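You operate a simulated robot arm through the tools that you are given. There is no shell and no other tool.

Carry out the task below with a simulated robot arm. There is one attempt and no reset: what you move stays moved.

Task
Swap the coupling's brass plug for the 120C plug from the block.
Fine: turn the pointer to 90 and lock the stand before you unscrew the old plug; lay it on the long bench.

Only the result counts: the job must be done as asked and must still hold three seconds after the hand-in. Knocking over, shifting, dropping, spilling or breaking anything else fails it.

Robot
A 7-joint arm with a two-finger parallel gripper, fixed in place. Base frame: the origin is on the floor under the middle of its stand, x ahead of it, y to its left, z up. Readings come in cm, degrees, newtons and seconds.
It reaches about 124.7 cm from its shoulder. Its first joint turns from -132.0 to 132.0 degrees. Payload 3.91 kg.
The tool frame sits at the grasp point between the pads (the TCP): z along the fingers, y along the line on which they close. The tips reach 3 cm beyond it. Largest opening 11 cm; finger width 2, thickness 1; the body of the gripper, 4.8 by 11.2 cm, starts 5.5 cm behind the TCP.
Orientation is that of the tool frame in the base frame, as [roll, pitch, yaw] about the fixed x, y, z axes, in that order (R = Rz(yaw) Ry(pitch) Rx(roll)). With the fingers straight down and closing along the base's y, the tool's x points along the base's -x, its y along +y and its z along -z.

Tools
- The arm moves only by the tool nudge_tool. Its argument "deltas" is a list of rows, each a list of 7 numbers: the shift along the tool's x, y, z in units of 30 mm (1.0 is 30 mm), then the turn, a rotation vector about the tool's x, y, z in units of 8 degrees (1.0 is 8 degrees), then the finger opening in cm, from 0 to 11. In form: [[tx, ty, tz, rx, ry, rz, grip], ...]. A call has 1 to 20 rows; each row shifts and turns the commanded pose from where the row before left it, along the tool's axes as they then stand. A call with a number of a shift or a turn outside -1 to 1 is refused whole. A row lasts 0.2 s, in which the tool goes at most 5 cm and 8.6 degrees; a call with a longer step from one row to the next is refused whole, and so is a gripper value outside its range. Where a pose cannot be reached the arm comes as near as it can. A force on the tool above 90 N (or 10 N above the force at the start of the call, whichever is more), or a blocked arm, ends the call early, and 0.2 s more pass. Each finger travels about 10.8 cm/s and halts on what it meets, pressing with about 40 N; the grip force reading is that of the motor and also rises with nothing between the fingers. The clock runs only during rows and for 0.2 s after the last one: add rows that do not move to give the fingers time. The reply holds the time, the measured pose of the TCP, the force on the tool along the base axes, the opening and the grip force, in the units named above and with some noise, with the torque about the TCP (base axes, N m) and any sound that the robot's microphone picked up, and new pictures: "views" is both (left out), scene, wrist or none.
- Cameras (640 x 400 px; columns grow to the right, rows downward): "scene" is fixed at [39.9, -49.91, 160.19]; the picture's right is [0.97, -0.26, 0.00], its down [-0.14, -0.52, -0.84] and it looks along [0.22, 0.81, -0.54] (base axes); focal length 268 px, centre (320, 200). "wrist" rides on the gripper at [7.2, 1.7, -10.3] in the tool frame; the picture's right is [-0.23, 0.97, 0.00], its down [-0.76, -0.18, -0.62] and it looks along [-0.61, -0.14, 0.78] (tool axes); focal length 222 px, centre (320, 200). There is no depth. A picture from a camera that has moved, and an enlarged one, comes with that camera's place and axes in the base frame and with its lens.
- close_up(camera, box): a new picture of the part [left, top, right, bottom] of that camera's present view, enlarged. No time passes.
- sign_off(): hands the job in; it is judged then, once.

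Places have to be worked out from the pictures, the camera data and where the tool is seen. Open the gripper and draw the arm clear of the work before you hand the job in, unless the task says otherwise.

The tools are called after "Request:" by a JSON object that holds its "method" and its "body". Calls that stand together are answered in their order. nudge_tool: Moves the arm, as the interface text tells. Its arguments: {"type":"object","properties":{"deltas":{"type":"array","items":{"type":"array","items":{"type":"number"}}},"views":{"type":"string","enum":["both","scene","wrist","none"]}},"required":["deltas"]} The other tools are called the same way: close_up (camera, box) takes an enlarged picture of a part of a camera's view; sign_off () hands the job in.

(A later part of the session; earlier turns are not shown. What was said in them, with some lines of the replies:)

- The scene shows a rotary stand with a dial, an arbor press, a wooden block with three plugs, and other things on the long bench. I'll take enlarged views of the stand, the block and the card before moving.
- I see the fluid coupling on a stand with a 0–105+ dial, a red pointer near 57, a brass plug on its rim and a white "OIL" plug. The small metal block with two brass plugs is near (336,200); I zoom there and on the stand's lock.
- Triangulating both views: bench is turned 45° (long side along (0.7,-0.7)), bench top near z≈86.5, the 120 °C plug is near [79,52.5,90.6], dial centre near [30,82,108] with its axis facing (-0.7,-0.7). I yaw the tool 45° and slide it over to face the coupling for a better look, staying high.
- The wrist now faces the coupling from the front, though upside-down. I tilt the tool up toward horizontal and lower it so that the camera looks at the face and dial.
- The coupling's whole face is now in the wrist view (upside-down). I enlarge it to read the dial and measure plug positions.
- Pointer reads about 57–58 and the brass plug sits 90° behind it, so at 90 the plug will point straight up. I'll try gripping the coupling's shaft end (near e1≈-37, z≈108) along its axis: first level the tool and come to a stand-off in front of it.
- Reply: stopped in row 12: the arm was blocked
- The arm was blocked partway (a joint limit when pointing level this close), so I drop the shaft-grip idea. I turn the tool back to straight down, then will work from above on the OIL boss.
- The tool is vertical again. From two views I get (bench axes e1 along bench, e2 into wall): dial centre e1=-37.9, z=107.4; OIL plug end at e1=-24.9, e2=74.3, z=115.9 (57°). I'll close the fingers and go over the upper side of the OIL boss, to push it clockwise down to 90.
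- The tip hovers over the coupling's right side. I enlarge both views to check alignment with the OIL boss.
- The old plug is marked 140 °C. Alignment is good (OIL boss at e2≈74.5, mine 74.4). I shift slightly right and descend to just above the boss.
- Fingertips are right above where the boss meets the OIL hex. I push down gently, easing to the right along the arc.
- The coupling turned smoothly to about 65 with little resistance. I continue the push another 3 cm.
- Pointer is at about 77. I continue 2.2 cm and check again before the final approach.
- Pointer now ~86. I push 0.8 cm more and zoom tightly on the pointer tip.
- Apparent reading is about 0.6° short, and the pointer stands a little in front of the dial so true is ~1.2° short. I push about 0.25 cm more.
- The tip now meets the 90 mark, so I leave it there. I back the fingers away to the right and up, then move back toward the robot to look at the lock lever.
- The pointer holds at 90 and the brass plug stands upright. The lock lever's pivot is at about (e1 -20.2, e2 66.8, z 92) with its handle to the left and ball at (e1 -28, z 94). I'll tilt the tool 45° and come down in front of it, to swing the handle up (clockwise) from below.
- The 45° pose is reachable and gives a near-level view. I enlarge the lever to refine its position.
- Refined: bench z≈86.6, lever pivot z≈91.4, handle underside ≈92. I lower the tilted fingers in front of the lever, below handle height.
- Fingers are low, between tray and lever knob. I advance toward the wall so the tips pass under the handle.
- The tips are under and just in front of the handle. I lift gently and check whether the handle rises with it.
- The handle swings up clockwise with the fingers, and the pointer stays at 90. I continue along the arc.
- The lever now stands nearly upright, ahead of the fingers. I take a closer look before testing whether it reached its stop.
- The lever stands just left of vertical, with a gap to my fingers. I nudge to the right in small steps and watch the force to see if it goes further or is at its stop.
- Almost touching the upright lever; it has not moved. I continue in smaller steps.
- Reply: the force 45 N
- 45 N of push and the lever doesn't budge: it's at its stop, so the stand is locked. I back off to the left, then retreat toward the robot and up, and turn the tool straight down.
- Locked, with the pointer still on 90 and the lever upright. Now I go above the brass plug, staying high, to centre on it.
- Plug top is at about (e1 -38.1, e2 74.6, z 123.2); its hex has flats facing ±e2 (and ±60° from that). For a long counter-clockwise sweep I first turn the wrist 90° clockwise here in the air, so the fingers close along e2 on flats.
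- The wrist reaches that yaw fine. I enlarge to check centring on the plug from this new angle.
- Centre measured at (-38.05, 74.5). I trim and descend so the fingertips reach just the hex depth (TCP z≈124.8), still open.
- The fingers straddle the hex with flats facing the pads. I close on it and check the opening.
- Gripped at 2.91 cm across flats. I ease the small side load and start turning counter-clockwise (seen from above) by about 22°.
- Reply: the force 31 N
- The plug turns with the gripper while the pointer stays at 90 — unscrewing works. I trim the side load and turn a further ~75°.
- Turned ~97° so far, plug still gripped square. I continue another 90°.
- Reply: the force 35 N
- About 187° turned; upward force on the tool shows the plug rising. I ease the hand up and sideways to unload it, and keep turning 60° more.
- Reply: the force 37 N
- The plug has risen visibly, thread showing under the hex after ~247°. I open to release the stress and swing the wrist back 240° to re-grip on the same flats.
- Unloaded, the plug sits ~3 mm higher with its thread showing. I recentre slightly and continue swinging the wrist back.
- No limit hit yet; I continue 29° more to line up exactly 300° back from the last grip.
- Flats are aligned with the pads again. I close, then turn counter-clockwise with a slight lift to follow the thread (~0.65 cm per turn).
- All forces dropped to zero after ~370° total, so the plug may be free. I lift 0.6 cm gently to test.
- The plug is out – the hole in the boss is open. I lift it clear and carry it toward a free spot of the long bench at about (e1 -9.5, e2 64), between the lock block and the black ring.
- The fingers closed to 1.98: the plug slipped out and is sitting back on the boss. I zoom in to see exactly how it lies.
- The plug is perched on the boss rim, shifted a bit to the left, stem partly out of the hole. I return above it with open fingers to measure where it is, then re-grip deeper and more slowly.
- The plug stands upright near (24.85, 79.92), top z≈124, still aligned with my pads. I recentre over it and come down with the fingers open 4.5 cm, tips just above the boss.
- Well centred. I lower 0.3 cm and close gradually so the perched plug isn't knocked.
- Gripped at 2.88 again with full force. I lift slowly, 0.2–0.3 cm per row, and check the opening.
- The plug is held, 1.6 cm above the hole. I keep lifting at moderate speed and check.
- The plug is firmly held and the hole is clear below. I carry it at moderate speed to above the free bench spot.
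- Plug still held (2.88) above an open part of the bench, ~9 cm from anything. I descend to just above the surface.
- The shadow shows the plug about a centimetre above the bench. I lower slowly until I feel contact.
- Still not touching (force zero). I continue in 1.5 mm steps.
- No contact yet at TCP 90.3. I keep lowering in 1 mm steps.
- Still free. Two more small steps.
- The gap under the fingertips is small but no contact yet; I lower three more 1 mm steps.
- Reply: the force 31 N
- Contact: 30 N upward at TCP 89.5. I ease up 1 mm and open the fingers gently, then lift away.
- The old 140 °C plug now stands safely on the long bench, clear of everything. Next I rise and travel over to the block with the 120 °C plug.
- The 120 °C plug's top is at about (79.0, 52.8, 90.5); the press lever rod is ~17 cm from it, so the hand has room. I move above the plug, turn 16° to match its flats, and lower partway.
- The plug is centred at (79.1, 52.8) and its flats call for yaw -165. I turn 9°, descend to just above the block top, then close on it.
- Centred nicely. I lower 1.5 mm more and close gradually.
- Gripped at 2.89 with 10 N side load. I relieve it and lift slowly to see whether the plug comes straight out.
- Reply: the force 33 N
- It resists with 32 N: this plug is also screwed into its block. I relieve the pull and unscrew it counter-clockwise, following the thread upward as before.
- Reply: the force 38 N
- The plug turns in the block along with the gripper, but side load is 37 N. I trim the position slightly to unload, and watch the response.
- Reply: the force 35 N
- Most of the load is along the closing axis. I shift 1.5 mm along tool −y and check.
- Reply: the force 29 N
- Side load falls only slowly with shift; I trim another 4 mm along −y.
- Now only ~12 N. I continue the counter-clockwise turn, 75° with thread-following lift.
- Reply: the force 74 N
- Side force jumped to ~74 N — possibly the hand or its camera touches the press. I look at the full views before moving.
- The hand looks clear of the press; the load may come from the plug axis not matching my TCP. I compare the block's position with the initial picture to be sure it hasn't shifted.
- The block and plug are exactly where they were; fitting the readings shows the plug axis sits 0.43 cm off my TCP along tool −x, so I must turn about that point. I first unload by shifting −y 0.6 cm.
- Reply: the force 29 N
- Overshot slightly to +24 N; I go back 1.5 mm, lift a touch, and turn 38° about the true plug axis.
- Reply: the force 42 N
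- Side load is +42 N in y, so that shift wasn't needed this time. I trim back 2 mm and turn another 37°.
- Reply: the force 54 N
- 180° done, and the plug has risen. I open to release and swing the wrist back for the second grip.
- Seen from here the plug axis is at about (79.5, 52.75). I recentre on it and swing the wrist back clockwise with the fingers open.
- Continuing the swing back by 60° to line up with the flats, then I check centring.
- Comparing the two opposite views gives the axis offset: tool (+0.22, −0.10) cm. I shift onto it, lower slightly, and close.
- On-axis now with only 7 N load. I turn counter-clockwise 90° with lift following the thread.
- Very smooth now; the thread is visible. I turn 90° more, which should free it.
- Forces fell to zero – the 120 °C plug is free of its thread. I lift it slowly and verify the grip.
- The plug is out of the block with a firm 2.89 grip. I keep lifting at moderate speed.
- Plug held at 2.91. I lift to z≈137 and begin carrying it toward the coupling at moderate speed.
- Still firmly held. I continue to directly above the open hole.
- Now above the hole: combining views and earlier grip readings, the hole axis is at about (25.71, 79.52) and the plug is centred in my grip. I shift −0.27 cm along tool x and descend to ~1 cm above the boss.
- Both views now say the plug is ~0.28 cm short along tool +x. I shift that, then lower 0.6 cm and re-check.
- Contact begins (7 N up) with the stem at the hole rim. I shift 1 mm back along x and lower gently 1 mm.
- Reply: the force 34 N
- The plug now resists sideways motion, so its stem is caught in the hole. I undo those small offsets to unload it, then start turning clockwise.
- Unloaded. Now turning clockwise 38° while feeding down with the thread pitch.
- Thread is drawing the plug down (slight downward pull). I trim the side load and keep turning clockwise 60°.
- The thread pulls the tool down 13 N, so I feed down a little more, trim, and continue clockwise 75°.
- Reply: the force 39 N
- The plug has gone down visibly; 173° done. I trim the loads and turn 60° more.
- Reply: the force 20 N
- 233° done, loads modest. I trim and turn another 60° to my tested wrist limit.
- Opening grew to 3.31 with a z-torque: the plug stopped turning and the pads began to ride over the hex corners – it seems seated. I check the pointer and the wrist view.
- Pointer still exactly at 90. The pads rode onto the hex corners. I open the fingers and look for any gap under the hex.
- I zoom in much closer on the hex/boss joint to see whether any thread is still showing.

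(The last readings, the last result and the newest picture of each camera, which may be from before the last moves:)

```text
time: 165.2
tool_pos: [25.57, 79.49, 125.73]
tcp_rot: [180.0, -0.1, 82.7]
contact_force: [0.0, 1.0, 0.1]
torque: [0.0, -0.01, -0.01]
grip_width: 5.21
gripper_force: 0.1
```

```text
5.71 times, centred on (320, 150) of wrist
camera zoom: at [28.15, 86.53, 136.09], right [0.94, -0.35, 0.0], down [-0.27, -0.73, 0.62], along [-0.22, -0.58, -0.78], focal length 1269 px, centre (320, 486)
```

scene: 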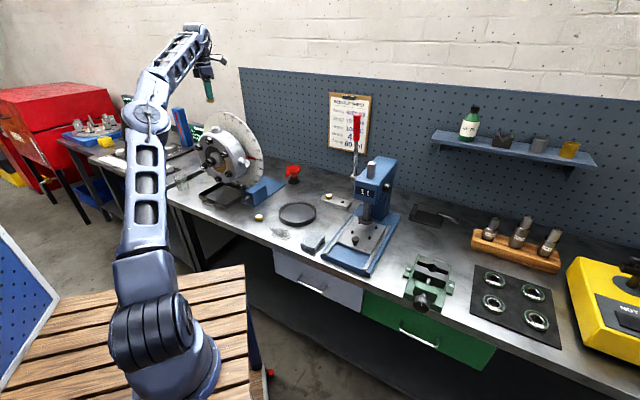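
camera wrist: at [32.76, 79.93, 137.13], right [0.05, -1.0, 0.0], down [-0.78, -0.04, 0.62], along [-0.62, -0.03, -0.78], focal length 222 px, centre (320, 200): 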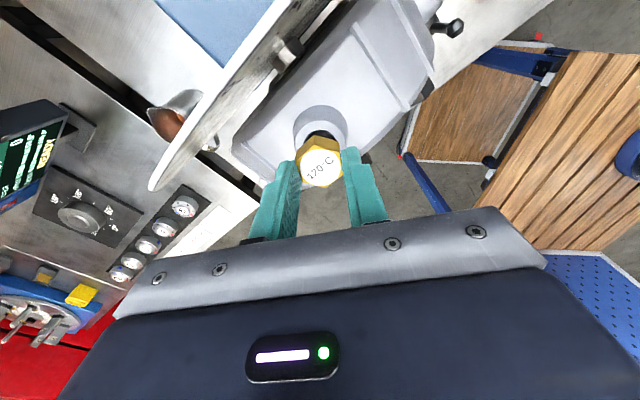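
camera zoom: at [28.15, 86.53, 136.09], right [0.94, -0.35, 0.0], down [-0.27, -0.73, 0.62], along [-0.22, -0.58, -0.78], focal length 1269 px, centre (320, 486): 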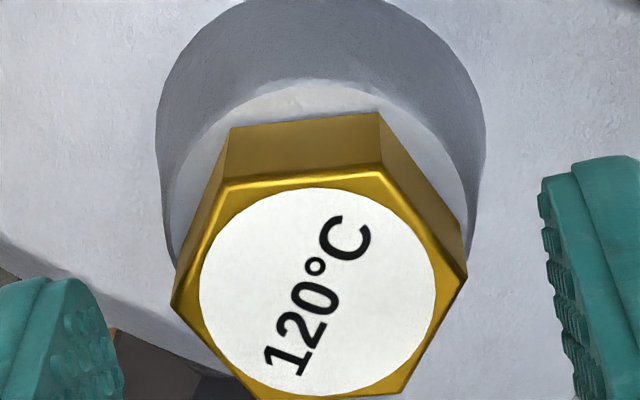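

The hex sits flush on the boss, no thread visible. To make sure it's tight, I turn the open hand back 38° to the flats, lower to hex depth, and re-check alignment.

Request:
{"method": "nudge_tool", "body": {"deltas": [[0, 0, 0, 0, 0, -0.944, 5.2], [0, 0, 0, 0, 0, -0.944, 5.2], [0, 0, 0, 0, 0, -0.944, 5.2], [0, 0, 0, 0, 0, -0.944, 5.2], [0, 0, 0, 0, 0, -0.944, 5.2], [0, 0, 0.1, 0, 0, 0, 5.2], [0, 0, 0.1, 0, 0, 0, 5.2], [0, 0, 0.08, 0, 0, 0, 5.2], [0, 0, 0, 0, 0, 0, 5.2]], "views": "none"}}

Request:
{"method": "close_up", "body": {"camera": "wrist", "box": [250, 80, 390, 240]}}

Request:
{"method": "close_up", "body": {"camera": "scene", "box": [205, 110, 235, 140]}}

```text
time: 167.2
tool_pos: [25.61, 79.58, 124.8]
tcp_rot: [179.8, 0.0, 120.3]
contact_force: [0.8, -0.7, 0.7]
torque: [0.0, -0.02, 0.01]
grip_width: 5.22
gripper_force: 0.1
```

```text
2.50 times, centred on (320, 160) of wrist
camera zoom: at [23.37, 86.68, 135.24], right [0.95, 0.3, 0.0], down [0.23, -0.75, 0.62], along [0.19, -0.59, -0.78], focal length 555 px, centre (320, 300)
```

zoom: 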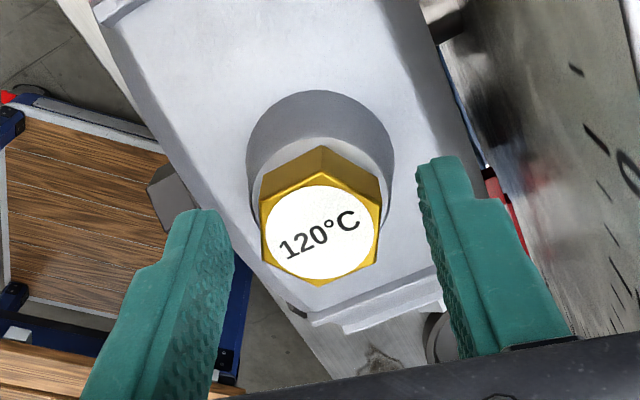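

```text
13.33 times, centred on (220, 125) of scene
camera zoom: at [39.9, -49.91, 160.19], right [0.97, -0.26, 0.0], down [-0.14, -0.52, -0.84], along [0.22, 0.81, -0.54], focal length 3570 px, centre (1653, 1200)
```

zoom: 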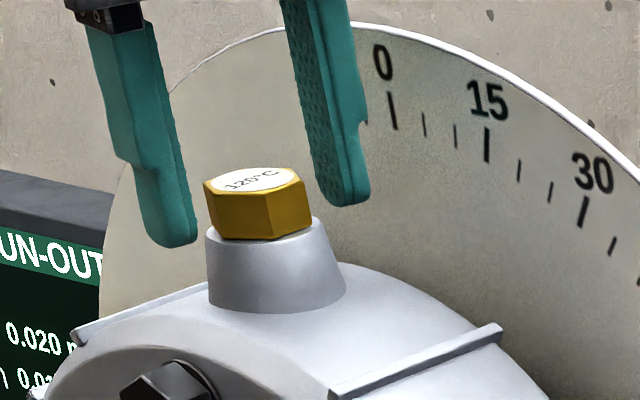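

Pads face the flats and the plug is centred. I close and apply a small clockwise turn, reading the torque.

Request:
{"method": "nudge_tool", "body": {"deltas": [[0, 0, 0, 0, 0, 0, 4.2], [0, 0, 0, 0, 0, 0, 3.4], [0, 0, 0, 0, 0, 0, 2.6], [0, 0, 0, 0, 0, 0, 0], [0, 0, 0, 0, 0, 0, 0], [0, 0, 0, 0, 0, 0.5, 0], [0, 0, 0, 0, 0, 0.5, 0], [0, 0, 0, 0, 0, 0, 0]], "views": "none"}}

Request:
{"method": "close_up", "body": {"camera": "wrist", "box": [250, 80, 390, 240]}}

Request:
{"method": "close_up", "body": {"camera": "scene", "box": [205, 110, 235, 140]}}

```text
time: 169.0
tool_pos: [25.63, 79.55, 124.8]
tcp_rot: [179.9, 0.0, 112.4]
contact_force: [0.4, 1.4, -1.1]
torque: [0.27, -0.26, -0.03]
grip_width: 3.0
gripper_force: 39.8
```

```text
2.50 times, centred on (320, 160) of wrist
camera zoom: at [24.38, 86.94, 135.26], right [0.99, 0.16, 0.0], down [0.13, -0.77, 0.62], along [0.1, -0.61, -0.78], focal length 555 px, centre (320, 300)
```

zoom: 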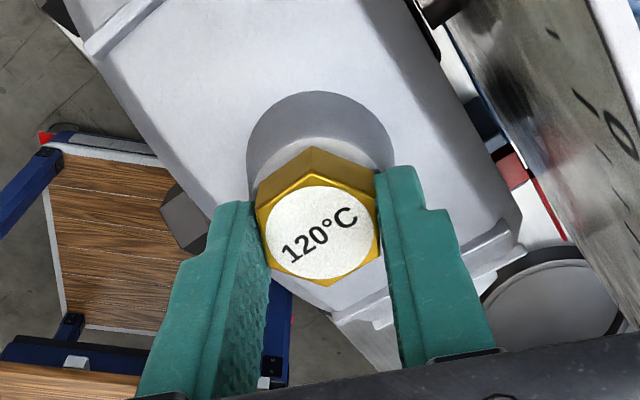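

```text
13.33 times, centred on (220, 125) of scene
camera zoom: at [39.9, -49.91, 160.19], right [0.97, -0.26, 0.0], down [-0.14, -0.52, -0.84], along [0.22, 0.81, -0.54], focal length 3570 px, centre (1653, 1200)
```

zoom: 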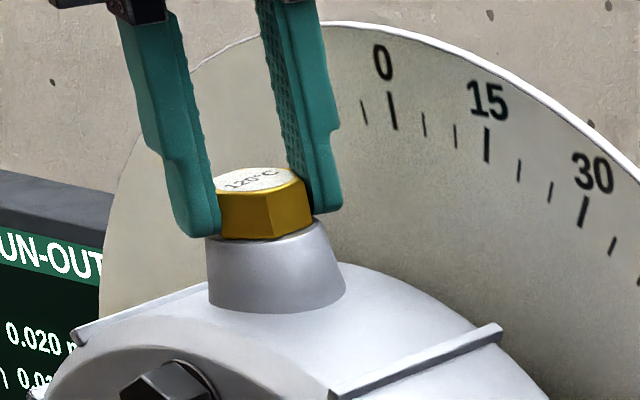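

The gripper slipped 8° relative to the plug while the plug stayed put – it is seated and tight, flush and concentric with the boss. I open the fingers, lift straight up and back away.

Request:
{"method": "nudge_tool", "body": {"deltas": [[0, 0, 0, 0, 0, 0, 3.4], [0, 0, 0, 0, 0, 0, 4.4], [0, 0, 0, 0, 0, 0, 5.5], [0, 0, -0.2, 0, 0, 0, 5.5], [0, 0, -0.5, 0, 0, 0, 5.5], [0, 0, -0.8, 0, 0, 0, 6], [0, 0, -0.8, 0, 0, 0, 6], [0, 0, -0.8, 0, 0, 0, 6], [0, 0, -0.8, 0, 0, 0, 6], [0, 0, -0.8, 0, 0, 0, 6], [0, 0, -0.8, 0, 0, 0, 6], [0, 0, 0, 0, 0, 0, 6]]}}

Request:
{"method": "close_up", "body": {"camera": "wrist", "box": [260, 60, 380, 180]}}

Request:
{"method": "close_up", "body": {"camera": "scene", "box": [190, 100, 280, 210]}}

```text
time: 171.6
tool_pos: [25.57, 79.44, 138.89]
tcp_rot: [179.9, -0.1, 112.4]
contact_force: [-0.4, 0.1, 0.6]
torque: [-0.03, -0.01, -0.01]
grip_width: 6.01
gripper_force: 0.1
out of reach, approached as far as the arm can: row 11
camera wrist: at [24.35, 86.9, 149.37], right [0.99, 0.16, 0.0], down [0.13, -0.77, 0.62], along [0.1, -0.61, -0.78], focal length 222 px, centre (320, 200)
```

scene: 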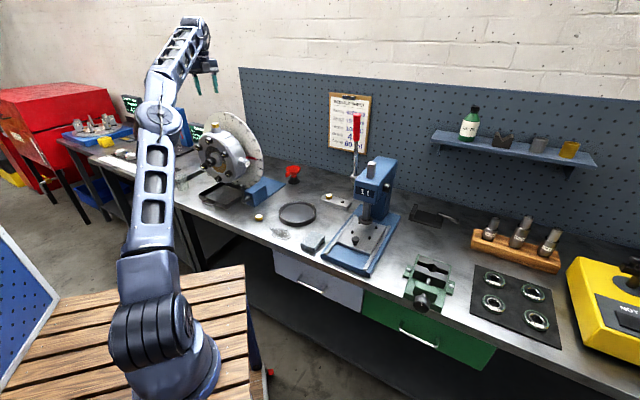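
wrist: 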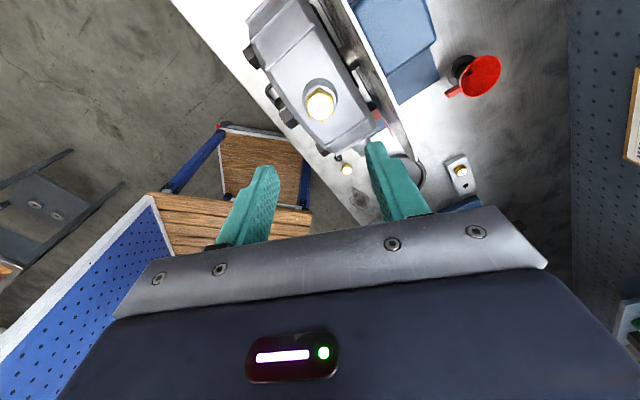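

```text
3.33 times, centred on (320, 120) of wrist
camera zoom: at [24.35, 86.9, 149.37], right [0.99, 0.16, 0.0], down [0.13, -0.77, 0.62], along [0.1, -0.61, -0.78], focal length 740 px, centre (320, 467)
```

zoom: 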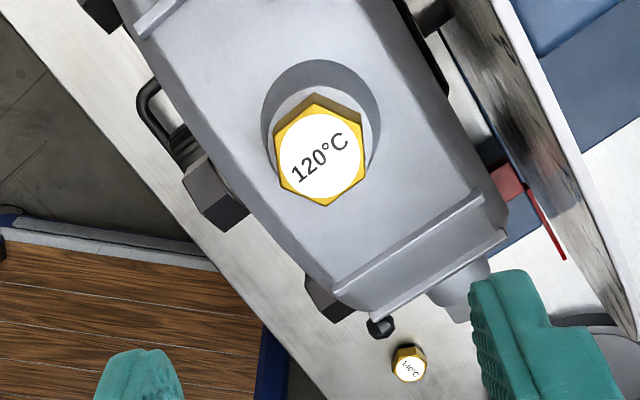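

```text
3.64 times, centred on (235, 155) of scene
camera zoom: at [39.9, -49.91, 160.19], right [0.97, -0.26, 0.0], down [-0.14, -0.52, -0.84], along [0.22, 0.81, -0.54], focal length 974 px, centre (629, 364)
```

zoom: 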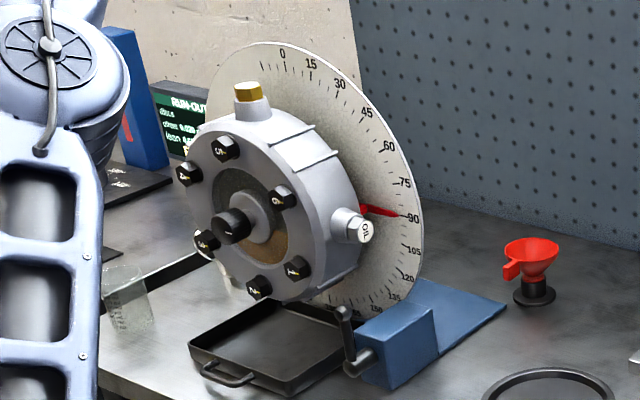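

The 120 °C plug is in place, pointer on 90, lock lever upright, old 140 °C plug on the bench. I draw the arm back toward the robot, clear of the work.

Request:
{"method": "nudge_tool", "body": {"deltas": [[-0.15, -0.36, 0, 0, 0, 0, 6], [-0.3, -0.718, 0, 0, 0, 0, 6], [-0.3, -0.718, 0, 0, 0, 0, 6], [-0.3, -0.718, 0, 0, 0, 0, 6], [-0.3, -0.718, 0, 0, 0, 0, 6], [-0.3, -0.718, 0, 0, 0, 0, 6], [-0.3, -0.718, 0, 0, 0, 0, 6], [-0.3, -0.718, 0, 0, 0, 0, 6], [-0.3, -0.718, 0, 0, 0, 0, 6], [-0.3, -0.718, 0, 0, 0, 0, 6], [-0.3, -0.718, 0, 0, 0, 0, 6], [-0.3, -0.718, 0, 0, 0, 0, 6], [0, 0, 0, 0, 0, 0, 6], [0, 0, 0, 0, 0, 0, 6]]}}

Request:
{"method": "close_up", "body": {"camera": "scene", "box": [205, 110, 235, 140]}}

Request:
{"method": "close_up", "body": {"camera": "scene", "box": [240, 140, 270, 170]}}

Request:
{"method": "close_up", "body": {"camera": "scene", "box": [230, 170, 360, 260]}}

```text
time: 174.6
tool_pos: [6.88, 60.65, 139.02]
tcp_rot: [179.9, 0.0, 112.4]
contact_force: [1.0, 0.3, -0.6]
torque: [-0.02, 0.0, 0.02]
grip_width: 6.0
gripper_force: 0.0
camera wrist: at [5.53, 68.05, 149.38], right [0.99, 0.16, 0.0], down [0.13, -0.77, 0.62], along [0.1, -0.61, -0.78], focal length 222 px, centre (320, 200)
```

scene: 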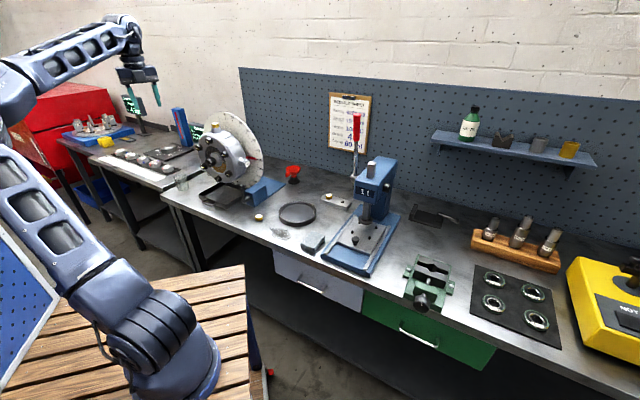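
wrist: 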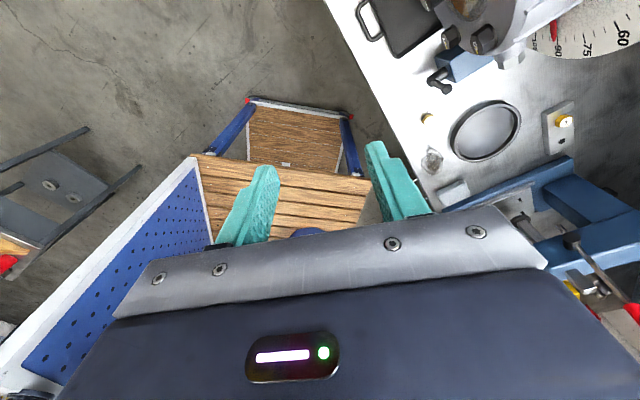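

```text
13.33 times, centred on (220, 125) of scene
camera zoom: at [39.9, -49.91, 160.19], right [0.97, -0.26, 0.0], down [-0.14, -0.52, -0.84], along [0.22, 0.81, -0.54], focal length 3570 px, centre (1653, 1200)
```

zoom: 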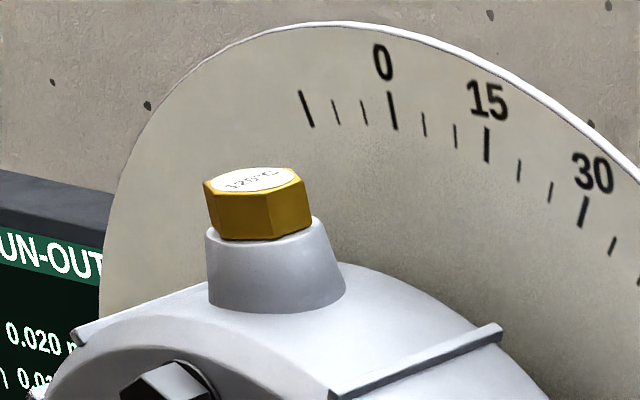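

```text
13.33 times, centred on (255, 155) of scene
camera zoom: at [39.9, -49.91, 160.19], right [0.97, -0.26, 0.0], down [-0.14, -0.52, -0.84], along [0.22, 0.81, -0.54], focal length 3570 px, centre (1187, 800)
```

zoom: 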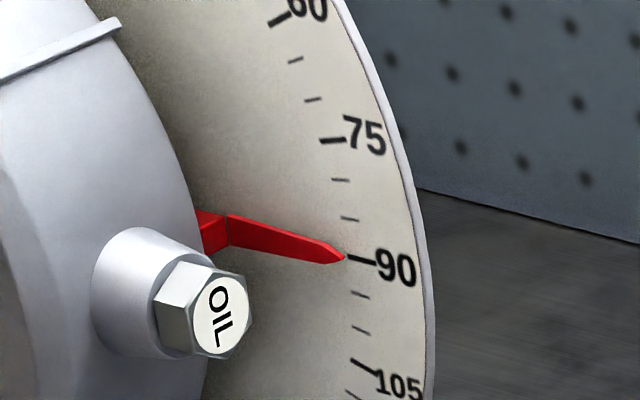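

```text
4.44 times, centred on (295, 215) of scene
camera zoom: at [39.9, -49.91, 160.19], right [0.97, -0.26, 0.0], down [-0.14, -0.52, -0.84], along [0.22, 0.81, -0.54], focal length 1190 px, centre (431, 133)
```

zoom: 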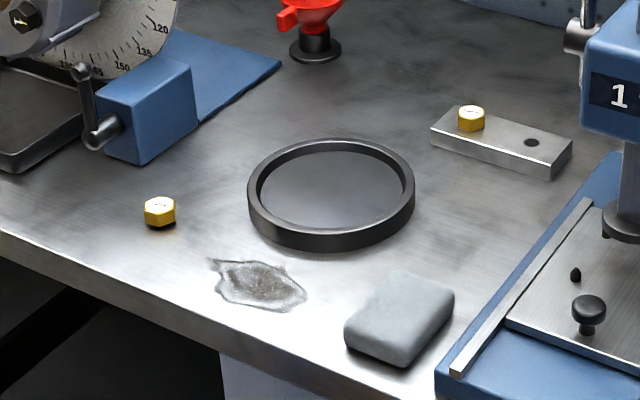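

Everything checks out: the 120 °C plug is seated in the coupling, the pointer is on 90 with the lock lever over, and the 140 °C plug rests on the long bench. The block and other items are undisturbed and the arm is clear with the gripper open. I hand in the job.

Request:
{"method": "sign_off", "body": {}}

```text
The job is handed in.
```

The coupling's old 140 °C brass plug is out, and the 120 °C plug from the block is screwed in its place and tight. I've handed the job in, but no verdict has come back yet.

- **Pointer and lock:** The pointer was set to 90, to within about 1°, and the stand was locked before I unscrewed anything. Both still hold: the pointer reads 90 and the lever is against its stop.
- **New plug:** It sits flush and centred on the boss. When I tried to turn it further it didn't move; the gripper slipped round it instead.
- **Old plug:** It stands on the long bench, between the lock block and the black ring.
- **One slip on the way:** The old plug slipped from the gripper just after it came free and landed upright on the boss rim. I gripped it again and carried it down to the bench. It never fell to the bench or floor.
- **Everything else:** The block and the other items near it look unmoved, and the gripper is open with the arm drawn clear.
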